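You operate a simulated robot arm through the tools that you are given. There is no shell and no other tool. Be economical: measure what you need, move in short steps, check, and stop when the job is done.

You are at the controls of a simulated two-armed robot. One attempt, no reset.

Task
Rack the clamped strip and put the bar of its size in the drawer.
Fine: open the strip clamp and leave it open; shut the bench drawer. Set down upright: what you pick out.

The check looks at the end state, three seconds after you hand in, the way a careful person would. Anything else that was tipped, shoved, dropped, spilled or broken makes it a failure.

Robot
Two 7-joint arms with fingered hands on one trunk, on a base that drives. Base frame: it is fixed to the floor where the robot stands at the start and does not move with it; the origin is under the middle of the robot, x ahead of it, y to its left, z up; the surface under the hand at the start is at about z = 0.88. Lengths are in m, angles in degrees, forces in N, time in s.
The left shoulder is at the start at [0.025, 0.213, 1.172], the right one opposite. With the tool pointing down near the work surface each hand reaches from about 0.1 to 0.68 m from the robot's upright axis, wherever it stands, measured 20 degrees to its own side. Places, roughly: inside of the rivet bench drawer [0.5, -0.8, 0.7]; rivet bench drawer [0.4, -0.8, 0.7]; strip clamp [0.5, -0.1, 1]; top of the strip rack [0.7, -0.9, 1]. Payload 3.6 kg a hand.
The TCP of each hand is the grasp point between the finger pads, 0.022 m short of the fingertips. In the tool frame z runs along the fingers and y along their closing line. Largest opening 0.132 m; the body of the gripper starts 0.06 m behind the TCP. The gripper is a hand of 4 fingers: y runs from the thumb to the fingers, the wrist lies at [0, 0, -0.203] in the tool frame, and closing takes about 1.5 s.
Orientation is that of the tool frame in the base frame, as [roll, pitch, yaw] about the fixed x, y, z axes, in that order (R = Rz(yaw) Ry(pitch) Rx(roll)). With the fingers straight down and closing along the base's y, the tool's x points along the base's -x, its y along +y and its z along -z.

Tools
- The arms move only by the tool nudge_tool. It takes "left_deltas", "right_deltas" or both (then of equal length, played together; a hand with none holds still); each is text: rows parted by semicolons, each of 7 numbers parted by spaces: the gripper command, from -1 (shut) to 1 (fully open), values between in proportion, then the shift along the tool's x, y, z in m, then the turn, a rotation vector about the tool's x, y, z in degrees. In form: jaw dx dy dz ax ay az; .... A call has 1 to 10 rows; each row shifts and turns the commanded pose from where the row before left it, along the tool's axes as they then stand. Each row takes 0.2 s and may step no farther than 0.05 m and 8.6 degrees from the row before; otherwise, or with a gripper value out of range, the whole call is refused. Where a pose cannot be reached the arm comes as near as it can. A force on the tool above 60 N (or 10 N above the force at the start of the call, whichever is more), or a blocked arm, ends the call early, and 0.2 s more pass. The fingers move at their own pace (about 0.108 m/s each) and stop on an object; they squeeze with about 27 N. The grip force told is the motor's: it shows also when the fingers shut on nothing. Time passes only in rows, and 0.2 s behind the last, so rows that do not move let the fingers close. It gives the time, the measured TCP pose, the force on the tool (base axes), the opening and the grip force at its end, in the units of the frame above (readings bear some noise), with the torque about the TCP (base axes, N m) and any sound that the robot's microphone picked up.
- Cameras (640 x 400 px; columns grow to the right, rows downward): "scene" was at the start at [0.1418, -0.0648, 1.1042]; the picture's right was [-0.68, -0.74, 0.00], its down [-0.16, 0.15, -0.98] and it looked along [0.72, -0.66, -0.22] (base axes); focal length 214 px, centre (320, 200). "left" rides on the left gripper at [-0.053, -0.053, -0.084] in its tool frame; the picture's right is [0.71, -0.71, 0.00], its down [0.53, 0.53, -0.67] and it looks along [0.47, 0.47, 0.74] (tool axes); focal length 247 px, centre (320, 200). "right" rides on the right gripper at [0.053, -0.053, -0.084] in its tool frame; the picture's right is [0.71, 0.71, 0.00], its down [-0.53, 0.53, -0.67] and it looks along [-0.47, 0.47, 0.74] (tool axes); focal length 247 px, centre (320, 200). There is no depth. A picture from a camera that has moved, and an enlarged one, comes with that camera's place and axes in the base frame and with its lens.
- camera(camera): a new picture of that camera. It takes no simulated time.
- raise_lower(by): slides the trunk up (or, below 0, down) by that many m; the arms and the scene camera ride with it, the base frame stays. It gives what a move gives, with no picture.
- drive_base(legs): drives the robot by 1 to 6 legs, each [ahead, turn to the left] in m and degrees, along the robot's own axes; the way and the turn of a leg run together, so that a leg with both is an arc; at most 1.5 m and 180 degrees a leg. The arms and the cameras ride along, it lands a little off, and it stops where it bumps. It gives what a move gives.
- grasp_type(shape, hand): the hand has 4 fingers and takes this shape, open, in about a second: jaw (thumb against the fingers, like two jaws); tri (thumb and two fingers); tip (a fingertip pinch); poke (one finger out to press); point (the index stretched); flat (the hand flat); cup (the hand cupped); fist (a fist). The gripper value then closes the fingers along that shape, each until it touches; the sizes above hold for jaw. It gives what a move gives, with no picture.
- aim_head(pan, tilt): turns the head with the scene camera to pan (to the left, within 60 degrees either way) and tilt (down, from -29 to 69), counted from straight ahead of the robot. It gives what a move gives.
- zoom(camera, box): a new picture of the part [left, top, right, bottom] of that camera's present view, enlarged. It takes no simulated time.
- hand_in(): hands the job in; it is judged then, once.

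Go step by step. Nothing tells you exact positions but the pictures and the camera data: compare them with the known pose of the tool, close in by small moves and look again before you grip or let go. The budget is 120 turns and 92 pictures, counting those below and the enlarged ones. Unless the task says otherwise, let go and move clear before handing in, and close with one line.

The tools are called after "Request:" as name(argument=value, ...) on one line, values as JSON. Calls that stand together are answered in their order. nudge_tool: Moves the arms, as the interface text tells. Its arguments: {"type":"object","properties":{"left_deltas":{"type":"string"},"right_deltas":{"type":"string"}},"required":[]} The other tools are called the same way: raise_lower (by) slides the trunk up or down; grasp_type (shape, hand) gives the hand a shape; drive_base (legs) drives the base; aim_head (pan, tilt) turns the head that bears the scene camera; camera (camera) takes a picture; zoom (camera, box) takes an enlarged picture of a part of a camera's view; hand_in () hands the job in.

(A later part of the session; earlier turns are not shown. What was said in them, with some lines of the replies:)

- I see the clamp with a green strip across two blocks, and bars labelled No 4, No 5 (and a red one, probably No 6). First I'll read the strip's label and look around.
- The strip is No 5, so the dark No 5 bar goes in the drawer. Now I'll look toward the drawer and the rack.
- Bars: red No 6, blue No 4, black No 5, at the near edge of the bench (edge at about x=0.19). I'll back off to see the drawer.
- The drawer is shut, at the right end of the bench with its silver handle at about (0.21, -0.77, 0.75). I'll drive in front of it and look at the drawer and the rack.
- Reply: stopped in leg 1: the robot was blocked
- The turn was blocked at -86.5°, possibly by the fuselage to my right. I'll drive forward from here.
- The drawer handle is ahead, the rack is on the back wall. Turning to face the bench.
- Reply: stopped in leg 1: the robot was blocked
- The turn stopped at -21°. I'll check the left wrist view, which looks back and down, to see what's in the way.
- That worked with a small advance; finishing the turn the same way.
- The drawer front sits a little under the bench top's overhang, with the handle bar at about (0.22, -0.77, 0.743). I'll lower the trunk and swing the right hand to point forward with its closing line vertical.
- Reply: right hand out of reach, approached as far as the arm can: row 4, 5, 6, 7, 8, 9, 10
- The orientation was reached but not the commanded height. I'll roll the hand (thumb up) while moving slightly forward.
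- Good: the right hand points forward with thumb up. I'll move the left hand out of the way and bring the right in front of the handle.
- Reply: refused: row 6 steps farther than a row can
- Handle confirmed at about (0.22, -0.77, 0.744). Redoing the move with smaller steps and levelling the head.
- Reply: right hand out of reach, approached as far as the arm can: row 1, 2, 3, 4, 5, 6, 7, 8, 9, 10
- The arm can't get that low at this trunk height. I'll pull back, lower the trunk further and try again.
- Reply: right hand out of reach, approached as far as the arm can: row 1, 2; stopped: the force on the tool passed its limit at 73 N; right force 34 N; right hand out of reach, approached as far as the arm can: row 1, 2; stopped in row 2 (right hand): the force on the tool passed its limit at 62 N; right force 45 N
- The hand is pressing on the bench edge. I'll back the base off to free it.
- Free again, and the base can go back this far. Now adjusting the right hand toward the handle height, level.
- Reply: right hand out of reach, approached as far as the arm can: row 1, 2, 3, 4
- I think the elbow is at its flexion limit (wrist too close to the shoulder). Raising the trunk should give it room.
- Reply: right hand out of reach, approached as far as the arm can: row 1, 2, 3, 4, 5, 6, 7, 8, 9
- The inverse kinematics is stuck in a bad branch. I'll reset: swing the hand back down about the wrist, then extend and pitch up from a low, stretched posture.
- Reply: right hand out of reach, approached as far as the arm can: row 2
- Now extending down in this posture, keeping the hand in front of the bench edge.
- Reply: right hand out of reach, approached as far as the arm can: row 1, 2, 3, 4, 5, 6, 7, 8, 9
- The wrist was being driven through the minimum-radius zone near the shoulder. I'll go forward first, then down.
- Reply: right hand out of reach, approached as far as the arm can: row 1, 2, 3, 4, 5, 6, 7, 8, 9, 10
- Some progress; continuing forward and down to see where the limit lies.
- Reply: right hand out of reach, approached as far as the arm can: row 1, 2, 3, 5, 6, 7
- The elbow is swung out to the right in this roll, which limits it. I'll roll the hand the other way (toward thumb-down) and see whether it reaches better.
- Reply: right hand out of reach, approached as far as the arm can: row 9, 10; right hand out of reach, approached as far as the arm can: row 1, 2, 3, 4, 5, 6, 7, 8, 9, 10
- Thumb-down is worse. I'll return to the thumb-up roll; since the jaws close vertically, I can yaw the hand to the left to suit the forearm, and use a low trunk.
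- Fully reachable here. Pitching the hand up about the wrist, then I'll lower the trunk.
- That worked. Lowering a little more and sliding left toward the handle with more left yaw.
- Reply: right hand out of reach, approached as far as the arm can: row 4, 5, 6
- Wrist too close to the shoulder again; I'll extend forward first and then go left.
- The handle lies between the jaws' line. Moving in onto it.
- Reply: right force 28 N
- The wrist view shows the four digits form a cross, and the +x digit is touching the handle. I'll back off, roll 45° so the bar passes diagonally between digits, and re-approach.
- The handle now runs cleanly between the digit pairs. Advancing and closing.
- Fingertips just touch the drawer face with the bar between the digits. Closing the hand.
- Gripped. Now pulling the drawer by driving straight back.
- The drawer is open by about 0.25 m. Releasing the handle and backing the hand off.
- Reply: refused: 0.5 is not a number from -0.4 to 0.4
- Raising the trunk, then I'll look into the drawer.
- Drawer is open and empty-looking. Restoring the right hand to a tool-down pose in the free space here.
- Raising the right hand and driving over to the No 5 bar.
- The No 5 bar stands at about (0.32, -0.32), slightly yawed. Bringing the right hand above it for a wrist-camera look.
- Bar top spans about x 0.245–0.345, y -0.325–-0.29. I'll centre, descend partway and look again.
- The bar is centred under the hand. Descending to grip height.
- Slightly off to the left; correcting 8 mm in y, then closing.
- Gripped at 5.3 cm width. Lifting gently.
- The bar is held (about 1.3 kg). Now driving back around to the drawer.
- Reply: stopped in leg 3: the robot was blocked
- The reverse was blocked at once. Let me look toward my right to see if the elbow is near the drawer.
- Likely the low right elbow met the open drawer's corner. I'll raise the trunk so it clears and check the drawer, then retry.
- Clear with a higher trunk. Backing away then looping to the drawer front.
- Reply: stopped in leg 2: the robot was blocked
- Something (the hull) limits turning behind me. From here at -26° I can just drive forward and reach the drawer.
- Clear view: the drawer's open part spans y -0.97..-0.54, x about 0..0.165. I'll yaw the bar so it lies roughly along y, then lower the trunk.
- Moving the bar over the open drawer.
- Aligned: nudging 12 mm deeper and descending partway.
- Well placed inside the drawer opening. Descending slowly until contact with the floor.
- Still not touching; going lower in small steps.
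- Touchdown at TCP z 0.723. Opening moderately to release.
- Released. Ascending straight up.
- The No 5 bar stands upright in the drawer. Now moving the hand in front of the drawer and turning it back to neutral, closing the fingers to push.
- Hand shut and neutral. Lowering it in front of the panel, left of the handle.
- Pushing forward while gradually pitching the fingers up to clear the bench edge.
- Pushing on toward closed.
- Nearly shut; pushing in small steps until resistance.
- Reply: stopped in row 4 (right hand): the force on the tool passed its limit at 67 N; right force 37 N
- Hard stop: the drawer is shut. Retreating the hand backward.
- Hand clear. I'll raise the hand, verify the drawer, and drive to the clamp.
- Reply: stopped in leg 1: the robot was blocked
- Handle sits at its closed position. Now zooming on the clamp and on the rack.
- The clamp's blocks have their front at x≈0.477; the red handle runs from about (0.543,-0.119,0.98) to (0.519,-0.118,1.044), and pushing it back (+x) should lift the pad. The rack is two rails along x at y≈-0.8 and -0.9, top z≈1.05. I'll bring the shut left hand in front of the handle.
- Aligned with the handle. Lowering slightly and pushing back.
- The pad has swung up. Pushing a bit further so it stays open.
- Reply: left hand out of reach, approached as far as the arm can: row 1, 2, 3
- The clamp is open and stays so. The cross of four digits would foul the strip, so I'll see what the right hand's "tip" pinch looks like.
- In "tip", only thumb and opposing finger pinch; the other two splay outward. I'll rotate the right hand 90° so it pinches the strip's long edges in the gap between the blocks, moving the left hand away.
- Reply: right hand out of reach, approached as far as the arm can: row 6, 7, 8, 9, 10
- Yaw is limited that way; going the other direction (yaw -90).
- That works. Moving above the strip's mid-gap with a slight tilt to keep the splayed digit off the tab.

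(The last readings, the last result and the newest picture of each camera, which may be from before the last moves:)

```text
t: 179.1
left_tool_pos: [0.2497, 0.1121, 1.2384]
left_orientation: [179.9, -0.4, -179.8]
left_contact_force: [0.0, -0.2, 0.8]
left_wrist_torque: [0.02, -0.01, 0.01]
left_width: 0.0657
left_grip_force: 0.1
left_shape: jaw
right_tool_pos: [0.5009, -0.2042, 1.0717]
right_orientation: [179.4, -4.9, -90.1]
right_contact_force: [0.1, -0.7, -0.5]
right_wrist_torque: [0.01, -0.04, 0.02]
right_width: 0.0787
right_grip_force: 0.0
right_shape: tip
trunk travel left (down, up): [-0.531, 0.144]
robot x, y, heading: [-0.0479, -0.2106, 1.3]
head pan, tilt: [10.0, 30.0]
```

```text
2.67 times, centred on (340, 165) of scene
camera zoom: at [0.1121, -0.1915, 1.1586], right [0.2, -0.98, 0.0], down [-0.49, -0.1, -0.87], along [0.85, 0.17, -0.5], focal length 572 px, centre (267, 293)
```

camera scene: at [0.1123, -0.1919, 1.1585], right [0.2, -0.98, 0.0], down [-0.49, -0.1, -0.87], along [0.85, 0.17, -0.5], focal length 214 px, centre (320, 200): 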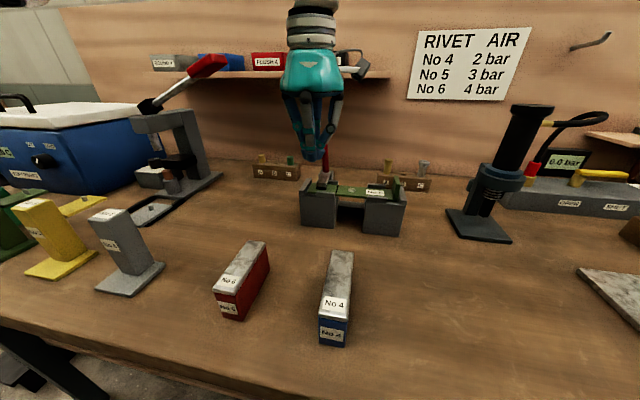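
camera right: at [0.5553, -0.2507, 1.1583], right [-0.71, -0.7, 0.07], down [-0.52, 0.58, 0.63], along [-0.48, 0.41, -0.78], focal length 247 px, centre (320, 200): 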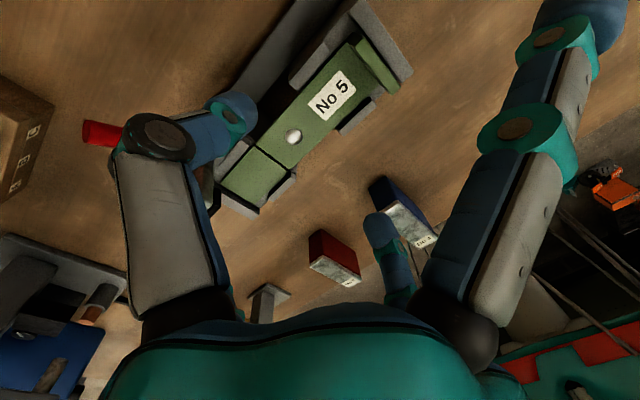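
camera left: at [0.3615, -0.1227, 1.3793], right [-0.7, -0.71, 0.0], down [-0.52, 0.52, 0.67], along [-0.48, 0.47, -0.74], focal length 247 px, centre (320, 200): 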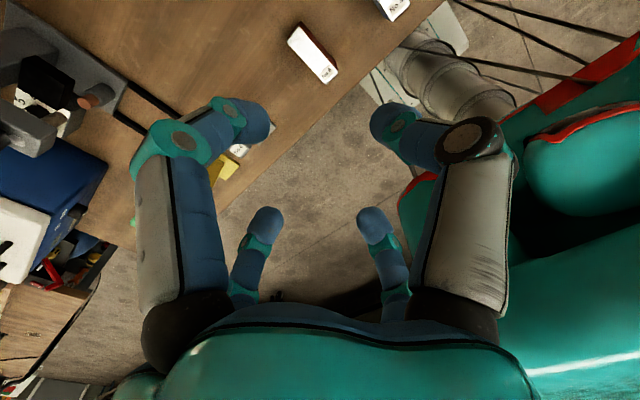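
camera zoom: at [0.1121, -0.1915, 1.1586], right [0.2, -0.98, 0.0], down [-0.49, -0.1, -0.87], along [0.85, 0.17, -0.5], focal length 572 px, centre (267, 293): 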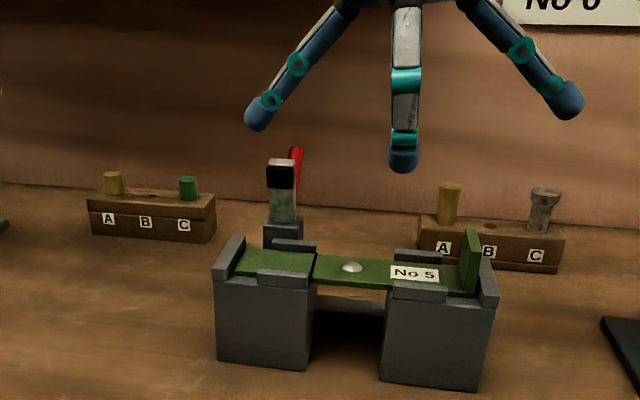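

The view confirms geometry. I'll aim for grip at y≈-0.192, descend partway and check again.

Request:
nudge_tool(right_deltas="0.2 -0.011 0.001 0.025 0 0 0; 0.2 -0.011 0.001 0.025 0 0 0; 0.2 0 0 0.02 0 0 0; 0.2 0 0 0 0 0 0")

Request:
zoom(camera="scene", box=[250, 90, 430, 240])

```text
t: 180.1
left_tool_pos: [0.2491, 0.112, 1.2382]
left_orientation: [-180.0, -0.4, -179.8]
left_contact_force: [0.5, -0.2, 0.0]
left_wrist_torque: [0.0, 0.0, 0.02]
left_width: 0.0655
left_grip_force: 0.1
left_shape: jaw
right_tool_pos: [0.497, -0.1924, 0.9984]
right_orientation: [179.5, -5.1, -90.2]
right_contact_force: [0.1, -0.7, 0.6]
right_wrist_torque: [-0.03, 0.01, 0.0]
right_width: 0.0787
right_grip_force: 0.0
right_shape: tip
trunk travel left (down, up): [-0.531, 0.144]
robot x, y, heading: [-0.0509, -0.21, 1.3]
head pan, tilt: [10.0, 30.0]
```

```text
2.67 times, centred on (340, 165) of scene
camera zoom: at [0.1121, -0.1916, 1.1586], right [0.2, -0.98, 0.0], down [-0.49, -0.1, -0.87], along [0.85, 0.17, -0.5], focal length 572 px, centre (267, 293)
```

zoom: 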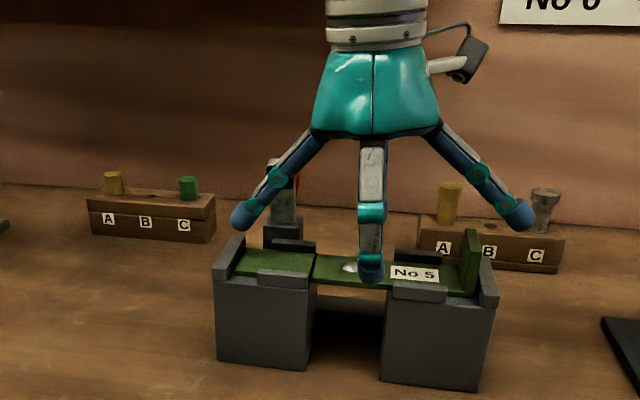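

Left splayed digit comes close to the left end plate; I'll reduce the tilt, shift 7 mm right, and descend gently.

Request:
nudge_tool(right_deltas="0.2 0.006 0 0 0 -3 0; 0.2 0 0 0.012 0 0 0; 0.2 0 0 0.008 0 0 0; 0.2 0 0 0.006 0 0 0; 0.2 0 0 0 0 0 0")

Request:
zoom(camera="scene", box=[270, 120, 410, 230])

```text
t: 181.2
left_tool_pos: [0.249, 0.1112, 1.24]
left_orientation: [-180.0, -0.3, -179.8]
left_contact_force: [-0.3, 0.2, -0.1]
left_wrist_torque: [-0.01, -0.03, -0.02]
left_width: 0.0657
left_grip_force: 0.0
left_shape: jaw
right_tool_pos: [0.4985, -0.198, 0.971]
right_orientation: [179.4, -1.8, -90.1]
right_contact_force: [-0.4, 0.7, 0.3]
right_wrist_torque: [0.0, 0.02, 0.0]
right_width: 0.0788
right_grip_force: 0.0
right_shape: tip
trunk travel left (down, up): [-0.531, 0.144]
robot x, y, heading: [-0.049, -0.2091, 1.2]
head pan, tilt: [10.0, 30.0]
```

```text
3.64 times, centred on (340, 175) of scene
camera zoom: at [0.1122, -0.1919, 1.1586], right [0.2, -0.98, 0.0], down [-0.49, -0.1, -0.87], along [0.85, 0.17, -0.5], focal length 780 px, centre (247, 291)
```

zoom: 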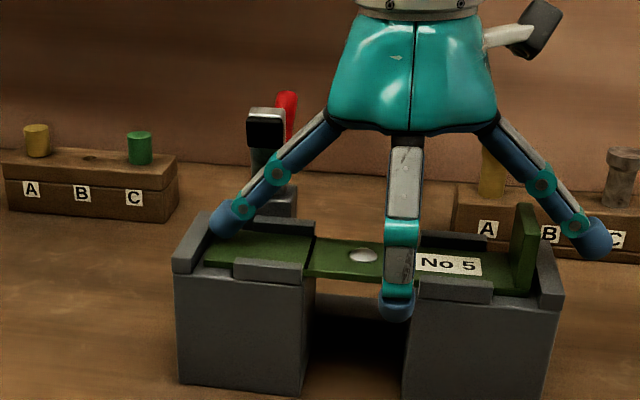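

No contact; tips are beside the strip. Small shift left, 3 mm lower, and close.

Request:
nudge_tool(right_deltas="0.2 -0.004 0 0.003 0 0 0; -0.3 0 0 0 0 0 0; -1 0 0 0 0 0 0; -1 0 0 0 0 0 0; -1 0 0 0 0 0 0; -1 0 0 0 0 0 0; -1 0 0 0 0 0 0")

Request:
zoom(camera="scene", box=[270, 120, 410, 230])

```text
t: 182.8
left_tool_pos: [0.2492, 0.1115, 1.239]
left_orientation: [179.9, -0.4, -179.8]
left_contact_force: [-0.1, 0.3, 0.7]
left_wrist_torque: [-0.03, 0.01, -0.03]
left_width: 0.0655
left_grip_force: 0.1
left_shape: jaw
right_tool_pos: [0.4992, -0.1939, 0.9692]
right_orientation: [179.3, -1.9, -90.2]
right_contact_force: [0.5, -0.8, 0.4]
right_wrist_torque: [0.04, -0.04, 0.0]
right_width: 0.0348
right_grip_force: 26.7
right_shape: tip
trunk travel left (down, up): [-0.531, 0.144]
robot x, y, heading: [-0.047, -0.2102, 1.3]
head pan, tilt: [10.0, 30.0]
```

```text
3.64 times, centred on (340, 175) of scene
camera zoom: at [0.1123, -0.1919, 1.1586], right [0.2, -0.98, 0.0], down [-0.49, -0.1, -0.87], along [0.85, 0.17, -0.5], focal length 780 px, centre (247, 291)
```

zoom: 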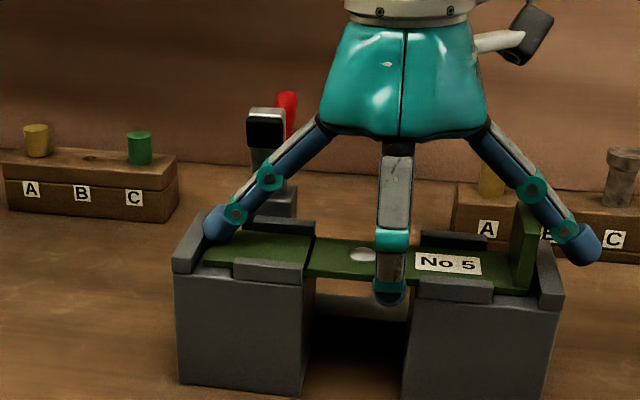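

Gripped at 3.5 cm. Lifting gently and checking it stays level.

Request:
nudge_tool(right_deltas="-1 0 0 -0.008 0 0 0; -1 0 0 -0.01 0 0 0; -1 0 0 -0.015 0 0 0; -1 0 0 -0.02 0 0 0; -1 0 0 -0.02 0 0 0; -1 0 0 0 0 0 0")

Request:
zoom(camera="scene", box=[250, 90, 430, 240])

```text
t: 184.2
left_tool_pos: [0.2495, 0.1111, 1.2394]
left_orientation: [-180.0, -0.5, -179.8]
left_contact_force: [-0.2, -0.2, 0.6]
left_wrist_torque: [0.0, -0.02, 0.0]
left_width: 0.066
left_grip_force: 0.1
left_shape: jaw
right_tool_pos: [0.5001, -0.1911, 1.0423]
right_orientation: [179.3, -2.0, -90.0]
right_contact_force: [0.6, 0.2, -1.4]
right_wrist_torque: [-0.02, -0.03, -0.04]
right_width: 0.0342
right_grip_force: 27.0
right_shape: tip
trunk travel left (down, up): [-0.531, 0.144]
robot x, y, heading: [-0.0502, -0.2087, 1.4]
head pan, tilt: [10.0, 30.0]
```

```text
2.67 times, centred on (340, 165) of scene
camera zoom: at [0.1125, -0.1918, 1.1585], right [0.2, -0.98, 0.0], down [-0.49, -0.1, -0.87], along [0.85, 0.17, -0.5], focal length 572 px, centre (267, 293)
```

zoom: 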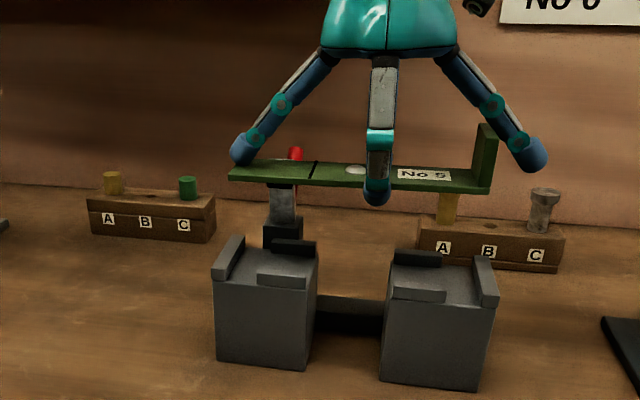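

The strip is lifted and level, the clamp stays open. Raising and retracting, then driving toward the rack.

Request:
nudge_tool(right_deltas="-1 0 0 -0.04 0 0 0; -1 0 0 -0.04 0 0 0; -1 0 0 -0.04 0 0 0; -1 0 0 -0.04 0 0 0; -1 0 0.02 -0.04 0 0 0; -1 0 0.03 -0.035 0 0 0; -1 0.01 0.04 -0.02 0 0 0; -1 0.01 0.04 0 0 0 0; -1 0.01 0.03 0 0 0 0; -1 0 0 0 0 0 0")

Request:
drive_base(legs=[[-0.33, 0], [0, -48]])

```text
t: 186.4
left_tool_pos: [0.2494, 0.113, 1.2384]
left_orientation: [179.9, -0.4, -179.8]
left_contact_force: [0.0, -0.8, 0.5]
left_wrist_torque: [-0.01, 0.02, -0.01]
left_width: 0.0659
left_grip_force: 0.0
left_shape: jaw
right_tool_pos: [0.3421, -0.2106, 1.303]
right_orientation: [179.3, -1.9, -90.2]
right_contact_force: [-0.1, 0.6, -0.8]
right_wrist_torque: [0.01, -0.01, -0.04]
right_width: 0.0343
right_grip_force: 26.8
right_shape: tip
trunk travel left (down, up): [-0.531, 0.144]
robot x, y, heading: [-0.0455, -0.2126, 1.2]
head pan, tilt: [10.0, 30.0]
```

```text
t: 190.9
left_tool_pos: [0.059, -0.2162, 1.2403]
left_orientation: [179.7, -0.4, 133.7]
left_contact_force: [0.1, -0.6, -1.0]
left_wrist_torque: [0.03, -0.03, 0.0]
left_width: 0.0659
left_grip_force: 0.1
left_shape: jaw
right_tool_pos: [-0.1104, -0.5069, 1.3039]
right_orientation: [179.3, -1.8, -136.8]
right_contact_force: [0.1, -0.7, -1.7]
right_wrist_torque: [0.07, -0.02, 0.01]
right_width: 0.0338
right_grip_force: 26.7
right_shape: tip
trunk travel left (down, up): [-0.531, 0.144]
robot x, y, heading: [-0.3557, -0.1931, -45.5]
head pan, tilt: [10.0, 30.0]
stopped in leg 2: the robot was blocked; the commanded pose is now the measured one
```

Turned far enough. Driving forward and squaring up.

Request:
drive_base(legs=[[0.48, 0], [0, 45]])

Request:
aim_head(pan=-15, tilt=15)

Request:
camera(camera="scene")

```text
t: 195.8
left_tool_pos: [0.3043, -0.2587, 1.2396]
left_orientation: [-180.0, -0.2, 177.2]
left_contact_force: [-0.7, 1.2, -0.4]
left_wrist_torque: [-0.01, 0.01, -0.01]
left_width: 0.0661
left_grip_force: 0.1
left_shape: jaw
right_tool_pos: [0.3803, -0.5862, 1.3062]
right_orientation: [179.5, -2.2, -93.3]
right_contact_force: [0.5, 1.4, 0.0]
right_wrist_torque: [-0.07, 0.01, 0.01]
right_width: 0.0337
right_grip_force: 27.4
right_shape: tip
trunk travel left (down, up): [-0.531, 0.144]
robot x, y, heading: [-0.0112, -0.5706, -1.6]
head pan, tilt: [10.0, 30.0]
stopped in leg 2: the robot was blocked; the commanded pose is now the measured one
```

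```text
t: 196.7
left_tool_pos: [0.3042, -0.262, 1.2413]
left_orientation: [-180.0, -0.4, 177.2]
left_contact_force: [0.2, -0.8, -0.3]
left_wrist_torque: [-0.03, -0.01, 0.03]
left_width: 0.0659
left_grip_force: 0.0
left_shape: jaw
right_tool_pos: [0.3794, -0.5904, 1.3046]
right_orientation: [179.4, -2.0, -93.3]
right_contact_force: [-0.4, 0.4, -0.9]
right_wrist_torque: [0.02, 0.03, -0.01]
right_width: 0.0338
right_grip_force: 27.4
right_shape: tip
trunk travel left (down, up): [-0.531, 0.144]
robot x, y, heading: [-0.0157, -0.5714, -1.5]
head pan, tilt: [-15.0, 15.0]
```

```text
19 pictures are left
camera scene: at [0.1493, -0.5973, 1.1827], right [-0.28, -0.96, 0.0], down [-0.25, 0.07, -0.97], along [0.93, -0.28, -0.26], focal length 214 px, centre (320, 200)
```

scene: 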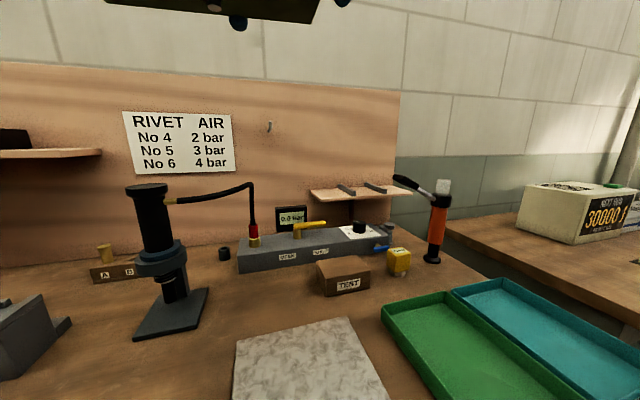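

The rack is in view ahead-right. Zooming in to measure it.

Request:
zoom(camera="scene", box=[290, 165, 430, 255])

```text
4.44 times, centred on (360, 210) of scene
camera zoom: at [0.1493, -0.5973, 1.1827], right [-0.28, -0.96, 0.0], down [-0.25, 0.07, -0.97], along [0.93, -0.28, -0.26], focal length 953 px, centre (142, 156)
```

zoom: 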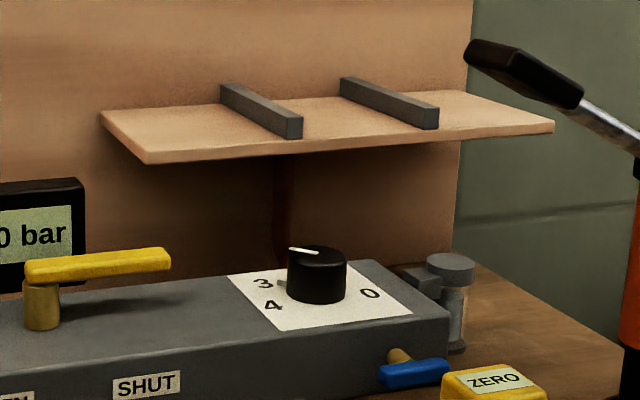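

Rails measured: x 0.696–0.83, y≈-0.866 and -0.964, top z≈1.047. I need the robot farther right and close to the bench; sidestepping.

Request:
drive_base(legs=[[-0.25, 0], [0, -40], [0.33, 0], [0, 41.5]])

```text
t: 204.1
left_tool_pos: [0.2982, -0.4756, 1.2398]
left_orientation: [179.9, -0.5, 177.4]
left_contact_force: [1.2, 0.4, -0.9]
left_wrist_torque: [0.02, 0.01, 0.0]
left_width: 0.0661
left_grip_force: 0.0
left_shape: jaw
right_tool_pos: [0.3745, -0.8036, 1.3055]
right_orientation: [179.3, -2.1, -93.1]
right_contact_force: [0.0, 0.9, -1.5]
right_wrist_torque: [0.01, 0.04, -0.04]
right_width: 0.0338
right_grip_force: 27.3
right_shape: tip
trunk travel left (down, up): [-0.531, 0.144]
robot x, y, heading: [-0.0221, -0.8028, -1.2]
head pan, tilt: [-15.0, 15.0]
```

Now moving forward toward the bench.

Request:
drive_base(legs=[[0.1, 1.2]])

```text
t: 205.0
left_tool_pos: [0.3255, -0.478, 1.2408]
left_orientation: [180.0, -0.4, 177.0]
left_contact_force: [0.5, 0.0, -0.4]
left_wrist_torque: [-0.03, 0.04, -0.01]
left_width: 0.0658
left_grip_force: 0.1
left_shape: jaw
right_tool_pos: [0.3972, -0.8044, 1.3048]
right_orientation: [179.3, -1.9, -93.3]
right_contact_force: [0.3, -0.2, -0.6]
right_wrist_torque: [0.02, 0.01, 0.02]
right_width: 0.0337
right_grip_force: 27.1
right_shape: tip
trunk travel left (down, up): [-0.531, 0.144]
robot x, y, heading: [0.0027, -0.7975, -2.2]
head pan, tilt: [-15.0, 15.0]
stopped in leg 1: the robot was blocked; the commanded pose is now the measured one
```

Blocked at x≈0, so with a square stance the rails are out of reach. Turning the robot left by ~45° brings the right shoulder forward; I'll do that.

Request:
drive_base(legs=[[-0.03, 0], [0, 45]])

```text
t: 208.0
left_tool_pos: [-0.0307, -0.3423, 1.2426]
left_orientation: [-179.8, -0.4, -138.5]
left_contact_force: [-1.1, 0.3, -0.4]
left_wrist_torque: [-0.01, -0.02, 0.02]
left_width: 0.066
left_grip_force: 0.0
left_shape: jaw
right_tool_pos: [0.2513, -0.5239, 1.3084]
right_orientation: [179.3, -2.1, -48.8]
right_contact_force: [-0.6, -0.5, -2.0]
right_wrist_torque: [-0.02, -0.04, -0.01]
right_width: 0.0334
right_grip_force: 27.1
right_shape: tip
trunk travel left (down, up): [-0.531, 0.144]
robot x, y, heading: [-0.0117, -0.8214, 43.1]
head pan, tilt: [-15.0, 15.0]
stopped in leg 2: the robot was blocked; the commanded pose is now the measured one
```

Heading 43° works. Raising the trunk for clearance over the orange hand tool, then squaring the strip and moving out over the rack.

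Request:
raise_lower(by=0.1)

Request:
nudge_tool(right_deltas="-1 0 0 0 0 0 8.3; -1 0 0 0 0 0 8.3; -1 0 0 0 0 0 8.3; -1 0 0 0 0 0 8.3; -1 0 0 0 0 1.5 8; -1 0.032 -0.036 0 0 0 0; -1 0.032 -0.036 0 0 0 0; -1 0.032 -0.036 0 0 0 0; -1 0.032 -0.036 0 0 0 0; -1 0.032 -0.036 0 0 0 0")

Request:
nudge_tool(right_deltas="-1 0.032 -0.036 0 0 0 0; -1 0.032 -0.036 0 0 0 0; -1 0.032 -0.036 0 0 0 0; -1 0.032 -0.036 0 0 0 0; -1 0.032 -0.036 0 0 0 0; -1 0.032 -0.036 0 0 0 0; -1 0.032 -0.03 0 0 0 0; -1 0 0 0 0 0 0")

```text
t: 209.3
left_tool_pos: [-0.0296, -0.3447, 1.3428]
left_orientation: [180.0, -0.2, -138.3]
left_contact_force: [0.6, 0.1, -0.1]
left_wrist_torque: [0.01, 0.0, -0.01]
left_width: 0.066
left_grip_force: 0.0
left_shape: jaw
right_tool_pos: [0.2554, -0.5258, 1.4081]
right_orientation: [179.4, -1.9, -48.7]
right_contact_force: [-0.4, 0.1, -1.0]
right_wrist_torque: [-0.01, 0.0, 0.01]
right_width: 0.0334
right_grip_force: 27.2
right_shape: tip
trunk travel left (down, up): [-0.631, 0.044]
robot x, y, heading: [-0.0112, -0.8212, 42.9]
head pan, tilt: [-15.0, 15.0]
```

```text
t: 211.5
left_tool_pos: [-0.0281, -0.3457, 1.3443]
left_orientation: [179.9, -0.2, -138.4]
left_contact_force: [0.5, 0.1, 0.0]
left_wrist_torque: [0.04, -0.01, 0.0]
left_width: 0.066
left_grip_force: 0.0
left_shape: jaw
right_tool_pos: [0.4344, -0.6878, 1.4187]
right_orientation: [-179.1, -3.3, -90.0]
right_contact_force: [0.9, 0.4, -1.5]
right_wrist_torque: [0.01, 0.02, 0.01]
right_width: 0.0334
right_grip_force: 26.6
right_shape: tip
trunk travel left (down, up): [-0.631, 0.044]
robot x, y, heading: [-0.0106, -0.8234, 43.2]
head pan, tilt: [-15.0, 15.0]
```

```text
t: 213.3
left_tool_pos: [-0.0293, -0.3455, 1.343]
left_orientation: [-180.0, -0.2, -138.5]
left_contact_force: [0.5, -0.3, -1.1]
left_wrist_torque: [0.0, 0.0, 0.01]
left_width: 0.0659
left_grip_force: 0.1
left_shape: jaw
right_tool_pos: [0.6805, -0.9104, 1.4352]
right_orientation: [-179.0, -3.3, -90.1]
right_contact_force: [-0.2, 0.6, -1.2]
right_wrist_torque: [0.02, 0.02, 0.01]
right_width: 0.0333
right_grip_force: 27.4
right_shape: tip
trunk travel left (down, up): [-0.631, 0.044]
robot x, y, heading: [-0.0071, -0.8247, 43.2]
head pan, tilt: [-15.0, 15.0]
```

Reaching fine. Levelling, moving to (0.725, -0.936), and descending to about 1.18 for a look.

Request:
nudge_tool(right_deltas="-1 0.013 -0.022 0.03 0 -1.4 0; -1 0.013 -0.022 0.04 0 0 0; -1 0 0 0.045 0 0 0; -1 0 0 0.045 0 0 0; -1 0 0 0.045 0 0 0; -1 0 0 0.04 0 0 0; -1 0 0 0 0 0 0")

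Request:
camera(camera="right")

Request:
aim_head(pan=-50, tilt=15)

Request:
camera(camera="scene")

```text
t: 214.9
left_tool_pos: [-0.0284, -0.3444, 1.3443]
left_orientation: [179.9, -0.2, -138.5]
left_contact_force: [-0.2, 0.5, -0.8]
left_wrist_torque: [0.0, -0.04, -0.02]
left_width: 0.0658
left_grip_force: 0.1
left_shape: jaw
right_tool_pos: [0.7262, -0.9437, 1.1912]
right_orientation: [-178.9, -1.9, -90.1]
right_contact_force: [-0.3, -0.6, -0.7]
right_wrist_torque: [0.02, -0.02, -0.01]
right_width: 0.0332
right_grip_force: 27.0
right_shape: tip
trunk travel left (down, up): [-0.631, 0.044]
robot x, y, heading: [-0.0087, -0.8233, 43.2]
head pan, tilt: [-15.0, 15.0]
```

```text
17 pictures are left
camera right: at [0.7783, -0.9953, 1.2776], right [-0.71, -0.71, 0.01], down [-0.54, 0.55, 0.64], along [-0.46, 0.45, -0.77], focal length 247 px, centre (320, 200)
```

right: 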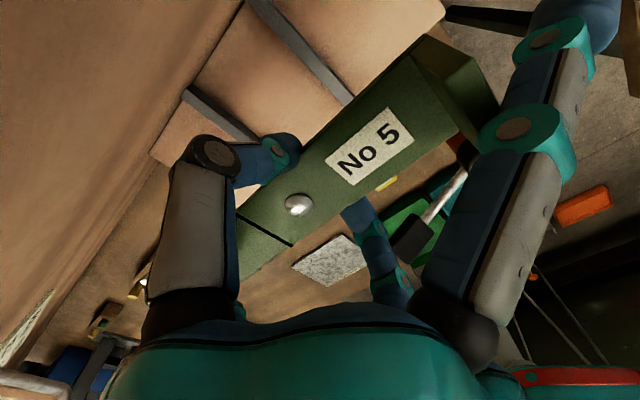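

```text
t: 215.9
left_tool_pos: [-0.0285, -0.3448, 1.3433]
left_orientation: [179.9, -0.2, -138.3]
left_contact_force: [0.6, -0.2, -0.5]
left_wrist_torque: [-0.02, 0.0, -0.01]
left_width: 0.066
left_grip_force: 0.1
left_shape: jaw
right_tool_pos: [0.7252, -0.9441, 1.192]
right_orientation: [-179.1, -2.0, -90.0]
right_contact_force: [0.4, -1.1, -0.7]
right_wrist_torque: [-0.01, 0.0, 0.0]
right_width: 0.0332
right_grip_force: 26.6
right_shape: tip
trunk travel left (down, up): [-0.631, 0.044]
robot x, y, heading: [-0.0043, -0.821, 43.0]
head pan, tilt: [-50.0, 15.0]
```

```text
16 pictures are left
camera scene: at [0.1364, -0.7828, 1.2832], right [-0.12, -0.99, 0.0], down [-0.26, 0.03, -0.97], along [0.96, -0.12, -0.26], focal length 214 px, centre (320, 200)
```

scene: 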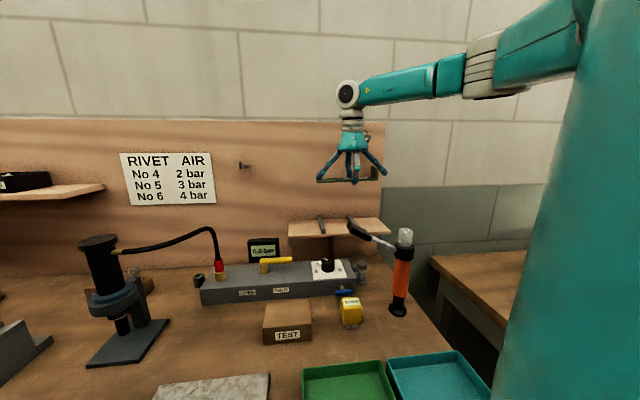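

Rails confirmed at y≈-0.868 and -0.958. Shifting the grip to y≈-0.918, x≈0.74 and descending close to the rails.

Request:
nudge_tool(right_deltas="-1 -0.015 -0.007 0 0 0 0; -1 -0.014 -0.007 0.02 0 0 0; -1 0 0 0.03 0 0 0; -1 0 0 0.03 0 0 0; -1 0 0 0.02 0 0 0; -1 0 0 0 0 0 0")

Request:
zoom(camera="scene", box=[270, 150, 430, 260])

```text
t: 217.3
left_tool_pos: [-0.032, -0.3458, 1.3431]
left_orientation: [179.9, -0.1, -138.4]
left_contact_force: [-0.3, 0.1, 0.0]
left_wrist_torque: [-0.05, -0.03, 0.01]
left_width: 0.066
left_grip_force: 0.1
left_shape: jaw
right_tool_pos: [0.7433, -0.918, 1.094]
right_orientation: [-179.1, -1.9, -90.2]
right_contact_force: [-12.3, 1.3, 2.3]
right_wrist_torque: [-0.28, -1.5, -0.65]
right_width: 0.0333
right_grip_force: 27.3
right_shape: tip
trunk travel left (down, up): [-0.631, 0.044]
robot x, y, heading: [-0.0105, -0.8252, 42.9]
head pan, tilt: [-50.0, 15.0]
```

```text
3.64 times, centred on (350, 205) of scene
camera zoom: at [0.1337, -0.7828, 1.2835], right [-0.12, -0.99, 0.0], down [-0.26, 0.03, -0.97], along [0.96, -0.12, -0.26], focal length 780 px, centre (211, 182)
```

zoom: 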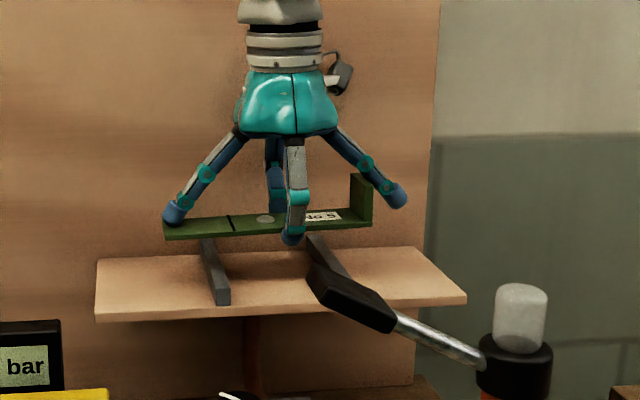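

The hand's back touches the board; easing 12 mm forward to me, then descending gently.

Request:
nudge_tool(right_deltas="-1 0 0.013 0 0 0 0; -1 0 0 0.01 0 0 0; -1 0 0 0.008 0 0 0; -1 0 0 0 0 0 0")

Request:
nudge_tool(right_deltas="-1 0 0 0.005 0 0 0; -1 0 0 0 0 0 0")

Request:
zoom(camera="scene", box=[290, 170, 410, 250])

```text
t: 218.3
left_tool_pos: [-0.0291, -0.3438, 1.3429]
left_orientation: [-180.0, -0.2, -138.3]
left_contact_force: [0.3, 0.8, 1.1]
left_wrist_torque: [-0.03, -0.03, 0.01]
left_width: 0.0659
left_grip_force: 0.0
left_shape: jaw
right_tool_pos: [0.7307, -0.9198, 1.0761]
right_orientation: [-179.0, -2.0, -90.0]
right_contact_force: [-1.3, -0.3, -0.8]
right_wrist_torque: [-0.01, -0.03, 0.0]
right_width: 0.0331
right_grip_force: 26.8
right_shape: tip
trunk travel left (down, up): [-0.631, 0.044]
robot x, y, heading: [-0.0118, -0.824, 43.0]
head pan, tilt: [-50.0, 15.0]
```

```text
t: 218.9
left_tool_pos: [-0.0288, -0.3457, 1.3442]
left_orientation: [179.9, -0.2, -138.4]
left_contact_force: [1.1, 0.1, 0.4]
left_wrist_torque: [0.01, 0.01, -0.01]
left_width: 0.0661
left_grip_force: 0.0
left_shape: jaw
right_tool_pos: [0.7312, -0.9208, 1.0708]
right_orientation: [-179.1, -2.0, -90.0]
right_contact_force: [-0.3, -0.8, -0.8]
right_wrist_torque: [0.0, -0.02, -0.05]
right_width: 0.0331
right_grip_force: 26.5
right_shape: tip
trunk travel left (down, up): [-0.631, 0.044]
robot x, y, heading: [-0.0067, -0.8239, 43.0]
head pan, tilt: [-50.0, 15.0]
```

```text
5.00 times, centred on (350, 210) of scene
camera zoom: at [0.1364, -0.783, 1.2832], right [-0.12, -0.99, 0.0], down [-0.26, 0.03, -0.97], along [0.96, -0.12, -0.26], focal length 1072 px, centre (170, 150)
```

zoom: 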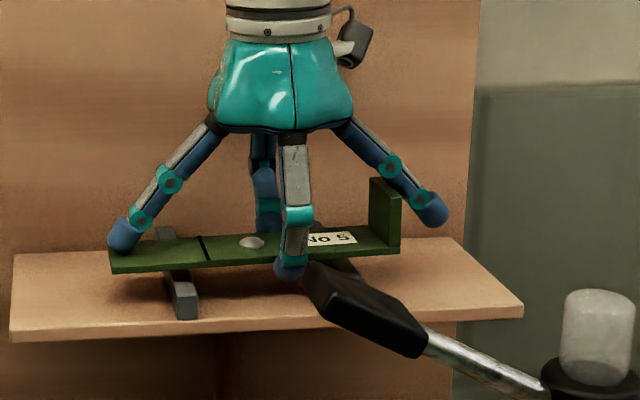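

Nearly level and close above the rails. Continuing down in small steps.

Request:
nudge_tool(right_deltas="-1 0 0 0.005 0 0 0; -1 0 0 0 0 0 0")

Request:
nudge_tool(right_deltas="-1 0 0 0.004 0 0 0; -1 0 0 0 0 0 0")

Request:
nudge_tool(right_deltas="-1 0 0 0.003 0 0 0; -1 0 0 0 0 0 0")

```text
t: 219.5
left_tool_pos: [-0.0284, -0.3457, 1.3438]
left_orientation: [-180.0, -0.1, -138.4]
left_contact_force: [0.6, -0.2, -0.3]
left_wrist_torque: [0.01, 0.0, 0.01]
left_width: 0.0659
left_grip_force: 0.0
left_shape: jaw
right_tool_pos: [0.7303, -0.9198, 1.0671]
right_orientation: [-179.0, -1.9, -90.1]
right_contact_force: [-0.7, -0.5, -0.4]
right_wrist_torque: [-0.02, 0.0, 0.01]
right_width: 0.0333
right_grip_force: 27.1
right_shape: tip
trunk travel left (down, up): [-0.631, 0.044]
robot x, y, heading: [-0.0078, -0.821, 42.9]
head pan, tilt: [-50.0, 15.0]
```

```text
t: 220.1
left_tool_pos: [-0.0286, -0.346, 1.3442]
left_orientation: [179.9, -0.2, -138.4]
left_contact_force: [0.8, 0.9, 0.1]
left_wrist_torque: [0.0, 0.0, 0.0]
left_width: 0.0662
left_grip_force: 0.0
left_shape: jaw
right_tool_pos: [0.7319, -0.9198, 1.0614]
right_orientation: [-179.0, -1.9, -90.0]
right_contact_force: [-0.7, -0.1, -1.1]
right_wrist_torque: [0.02, -0.01, 0.01]
right_width: 0.033
right_grip_force: 27.4
right_shape: tip
trunk travel left (down, up): [-0.631, 0.044]
robot x, y, heading: [-0.0106, -0.8219, 43.0]
head pan, tilt: [-50.0, 15.0]
```

```text
t: 220.7
left_tool_pos: [-0.0292, -0.3446, 1.343]
left_orientation: [179.9, -0.2, -138.4]
left_contact_force: [-0.3, 0.0, -0.5]
left_wrist_torque: [0.0, -0.02, 0.02]
left_width: 0.0663
left_grip_force: 0.0
left_shape: jaw
right_tool_pos: [0.7307, -0.9193, 1.0578]
right_orientation: [-179.0, -1.9, -90.1]
right_contact_force: [0.5, 0.1, 3.1]
right_wrist_torque: [0.15, -0.06, -0.04]
right_width: 0.029
right_grip_force: 27.1
right_shape: tip
trunk travel left (down, up): [-0.631, 0.044]
robot x, y, heading: [-0.0079, -0.8263, 43.2]
head pan, tilt: [-50.0, 15.0]
```

Touching the rails. Checking before letting go.

Request:
zoom(camera="scene", box=[290, 170, 410, 250])

```text
5.00 times, centred on (350, 210) of scene
camera zoom: at [0.1361, -0.7829, 1.2832], right [-0.12, -0.99, 0.0], down [-0.26, 0.03, -0.97], along [0.96, -0.12, -0.26], focal length 1072 px, centre (170, 150)
```

zoom: 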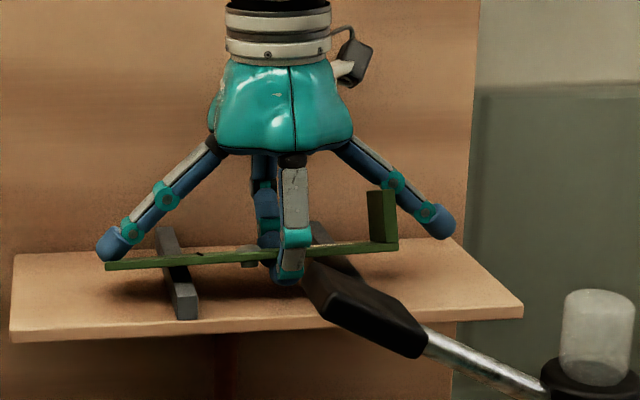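

The strip has rolled slightly in the pinch but sits over both rails; releasing will let it settle. Opening the fingers.

Request:
nudge_tool(right_deltas="-0.4 0 0 0 0 0 0; -0.2 0 0 0 0 0 0; 0 0 0 0 0 0 0; 0 0 0 0 0 0 0; 0 0 0 0 0 0 0")

Request:
zoom(camera="scene", box=[290, 170, 410, 250])

```text
t: 221.9
left_tool_pos: [-0.029, -0.3453, 1.3446]
left_orientation: [180.0, -0.3, -138.4]
left_contact_force: [0.1, 0.6, 0.3]
left_wrist_torque: [0.02, -0.04, 0.02]
left_width: 0.0656
left_grip_force: 0.0
left_shape: jaw
right_tool_pos: [0.7296, -0.9208, 1.059]
right_orientation: [-178.9, -2.0, -90.0]
right_contact_force: [-0.3, -0.4, 0.0]
right_wrist_torque: [0.09, 0.01, 0.03]
right_width: 0.0653
right_grip_force: 0.0
right_shape: tip
trunk travel left (down, up): [-0.631, 0.044]
robot x, y, heading: [-0.0054, -0.8221, 43.0]
head pan, tilt: [-50.0, 15.0]
```

```text
5.00 times, centred on (350, 210) of scene
camera zoom: at [0.1362, -0.7829, 1.2832], right [-0.12, -0.99, 0.0], down [-0.26, 0.03, -0.97], along [0.96, -0.12, -0.26], focal length 1072 px, centre (170, 150)
```

zoom: 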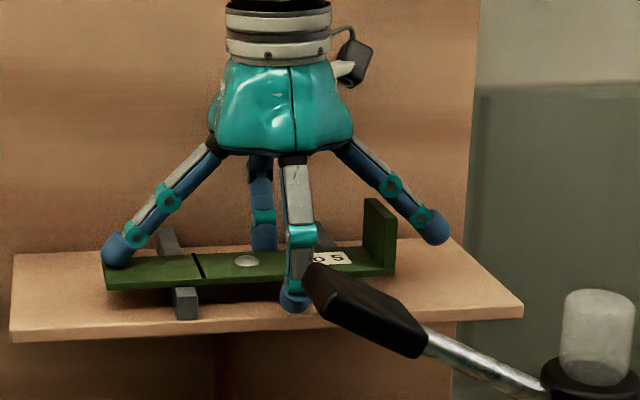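

The strip now lies flat on both rails, tab up. Lifting the hand straight up and clear.

Request:
nudge_tool(right_deltas="0 0 0 -0.01 0 0 0; 0 0 0 -0.015 0 0 0; 0 0 0 -0.03 0 0 0; 0 0 0 -0.04 0 0 0; 0 0 0 -0.04 0 0 0; 0 0 0 -0.04 0 0 0; 0 0 0 -0.04 0 0 0; 0 0 0.02 -0.04 0 0 0; 0 0 0.04 -0.03 0 0 0; 0 0 0 0 0 0 0")

Request:
zoom(camera="scene", box=[270, 165, 430, 265])

```text
t: 224.1
left_tool_pos: [-0.028, -0.3455, 1.3434]
left_orientation: [179.8, -0.3, -138.3]
left_contact_force: [0.1, 1.3, -0.2]
left_wrist_torque: [0.02, 0.06, 0.0]
left_width: 0.066
left_grip_force: 0.1
left_shape: jaw
right_tool_pos: [0.6655, -0.9125, 1.3431]
right_orientation: [-179.0, -1.9, -90.1]
right_contact_force: [0.3, 0.2, 0.2]
right_wrist_torque: [-0.01, 0.04, -0.02]
right_width: 0.0657
right_grip_force: 0.0
right_shape: tip
trunk travel left (down, up): [-0.631, 0.044]
robot x, y, heading: [-0.008, -0.8237, 42.9]
head pan, tilt: [-50.0, 15.0]
```

```text
4.00 times, centred on (350, 215) of scene
camera zoom: at [0.1373, -0.7824, 1.283], right [-0.12, -0.99, 0.0], down [-0.26, 0.03, -0.97], along [0.96, -0.12, -0.26], focal length 858 px, centre (200, 140)
```

zoom: 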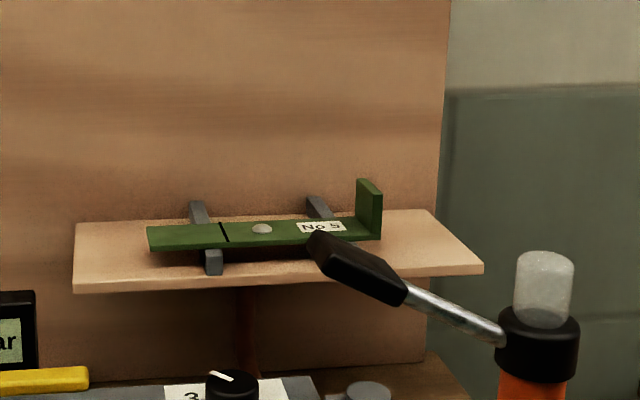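

Strip is racked. Now checking the clamp and, after backing off, the drawer.

Request:
nudge_tool(right_deltas="0 0 0.045 0 0 0 0; 0 0 0.045 0 0 0 0; 0 0 0.045 0 0 0 0; 0 0 0.045 0 0 0 0; 0 0 0.045 0 0 0 0; 0 0 0.03 0 0 0 0")

Request:
aim_head(pan=10, tilt=25)

Request:
camera(camera="scene")

```text
t: 225.5
left_tool_pos: [-0.0293, -0.3456, 1.3432]
left_orientation: [-180.0, -0.2, -138.5]
left_contact_force: [-0.5, 0.0, 0.1]
left_wrist_torque: [0.03, 0.02, -0.01]
left_width: 0.0661
left_grip_force: 0.0
left_shape: jaw
right_tool_pos: [0.4126, -0.9061, 1.3413]
right_orientation: [-179.0, -1.9, -90.1]
right_contact_force: [-0.8, 0.0, -0.5]
right_wrist_torque: [0.01, 0.0, -0.01]
right_width: 0.0655
right_grip_force: 0.1
right_shape: tip
trunk travel left (down, up): [-0.631, 0.044]
robot x, y, heading: [-0.0085, -0.8243, 43.0]
head pan, tilt: [-50.0, 15.0]
```

```text
t: 226.8
left_tool_pos: [-0.0291, -0.3454, 1.3434]
left_orientation: [180.0, -0.1, -138.3]
left_contact_force: [0.6, 0.3, 0.2]
left_wrist_torque: [-0.03, 0.01, 0.0]
left_width: 0.0659
left_grip_force: 0.0
left_shape: jaw
right_tool_pos: [0.413, -0.9048, 1.3409]
right_orientation: [-179.0, -1.8, -90.1]
right_contact_force: [0.2, 0.0, 0.7]
right_wrist_torque: [0.0, -0.01, -0.01]
right_width: 0.0657
right_grip_force: 0.0
right_shape: tip
trunk travel left (down, up): [-0.631, 0.044]
robot x, y, heading: [-0.0106, -0.8244, 43.1]
head pan, tilt: [10.0, 25.0]
```

```text
10 pictures are left
camera scene: at [0.0989, -0.6981, 1.267], right [0.8, -0.6, 0.0], down [-0.25, -0.34, -0.91], along [0.55, 0.72, -0.42], focal length 214 px, centre (320, 200)
```

scene: 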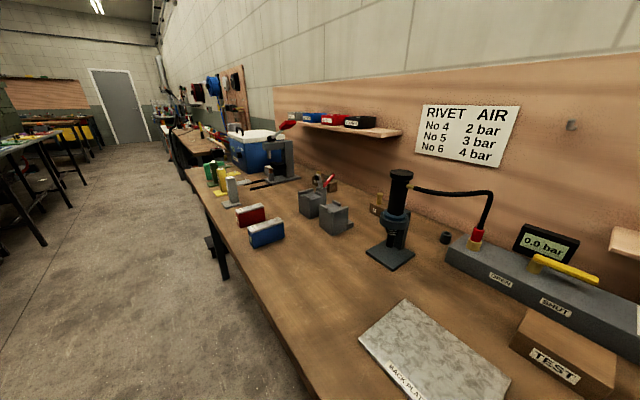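

Clamp is open and the bench undisturbed. Backing off to verify the drawer.

Request:
drive_base(legs=[[-0.08, 0], [0, -40], [-0.4, 0]])

Request:
aim_head(pan=0, tilt=40)

Request:
camera(camera="scene")

```text
t: 229.7
left_tool_pos: [0.2223, -0.4893, 1.3437]
left_orientation: [179.8, -0.2, -177.2]
left_contact_force: [-0.2, 0.1, -0.4]
left_wrist_torque: [0.02, 0.01, 0.01]
left_width: 0.0659
left_grip_force: 0.1
left_shape: jaw
right_tool_pos: [0.2141, -1.2036, 1.3416]
right_orientation: [-179.1, -1.9, -128.8]
right_contact_force: [1.0, 0.5, 0.0]
right_wrist_torque: [0.01, 0.01, 0.01]
right_width: 0.0659
right_grip_force: 0.2
right_shape: tip
trunk travel left (down, up): [-0.631, 0.044]
robot x, y, heading: [-0.067, -0.857, 4.4]
head pan, tilt: [10.0, 25.0]
stopped in leg 2: the robot was blocked; the commanded pose is now the measured one
```

```text
t: 230.5
left_tool_pos: [0.2213, -0.4897, 1.3432]
left_orientation: [-179.9, -0.2, -177.2]
left_contact_force: [0.5, 0.3, -0.2]
left_wrist_torque: [0.01, 0.01, -0.02]
left_width: 0.0656
left_grip_force: 0.1
left_shape: jaw
right_tool_pos: [0.2159, -1.2045, 1.3428]
right_orientation: [-179.0, -2.0, -129.0]
right_contact_force: [0.2, -0.1, 0.3]
right_wrist_torque: [0.01, 0.0, 0.0]
right_width: 0.0658
right_grip_force: 0.2
right_shape: tip
trunk travel left (down, up): [-0.631, 0.044]
robot x, y, heading: [-0.0661, -0.856, 4.4]
head pan, tilt: [0.0, 40.0]
```

```text
9 pictures are left
camera scene: at [0.0926, -0.8422, 1.2437], right [0.07, -1.0, 0.0], down [-0.64, -0.05, -0.77], along [0.76, 0.06, -0.64], focal length 214 px, centre (320, 200)
```

scene: 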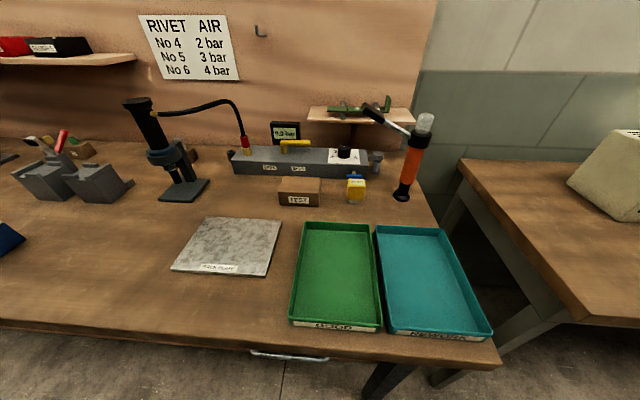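

Backing off further for a direct look at the drawer front.

Request:
drive_base(legs=[[-0.4, 0]])

Request:
camera(camera="scene")

```text
t: 233.0
left_tool_pos: [-0.1938, -0.5197, 1.3447]
left_orientation: [180.0, -0.3, -176.3]
left_contact_force: [-0.1, 0.5, -0.4]
left_wrist_torque: [0.03, 0.0, -0.05]
left_width: 0.0661
left_grip_force: 0.1
left_shape: jaw
right_tool_pos: [-0.1908, -1.2343, 1.3413]
right_orientation: [-179.0, -1.9, -127.9]
right_contact_force: [0.1, 0.2, 0.1]
right_wrist_torque: [0.04, 0.02, 0.0]
right_width: 0.0659
right_grip_force: 0.1
right_shape: tip
trunk travel left (down, up): [-0.631, 0.044]
robot x, y, heading: [-0.4743, -0.8887, 5.0]
head pan, tilt: [0.0, 40.0]
```

```text
8 pictures are left
camera scene: at [-0.3177, -0.8731, 1.2437], right [0.09, -1.0, 0.0], down [-0.64, -0.06, -0.77], along [0.76, 0.07, -0.64], focal length 214 px, centre (320, 200)
```

scene: 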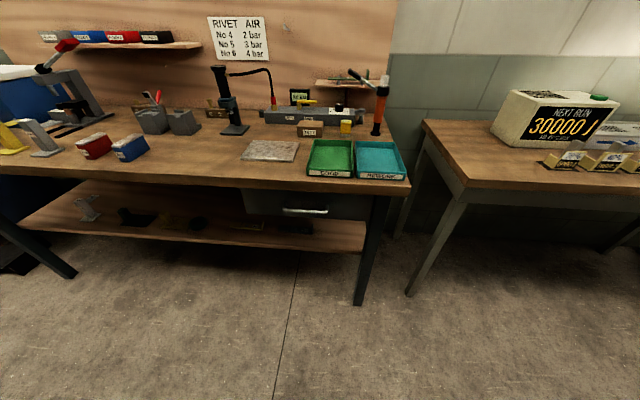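

The drawer is fully shut (handle back at x≈0.22). One last check of clamp and rack.

Request:
zoom(camera="scene", box=[120, 60, 400, 180])

```text
2.29 times, centred on (260, 120) of scene
camera zoom: at [-0.3177, -0.8731, 1.2437], right [0.09, -1.0, 0.0], down [-0.64, -0.06, -0.77], along [0.76, 0.07, -0.64], focal length 490 px, centre (457, 383)
```

zoom: 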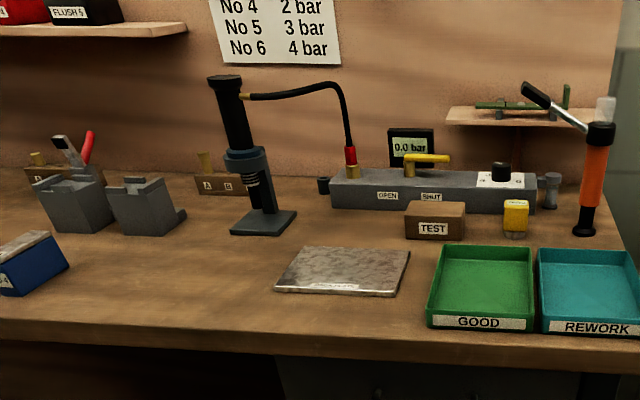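

Everything is in place: the clamp is open, the strip lies on the rack rails and the drawer is shut. Handing in.

Request:
hand_in()

```text
The job is handed in.
```

The No 5 strip is on the rack with its tab up, and the No 5 bar was upright in the bench drawer when I shut it. The clamp is left open, and both hands are clear.
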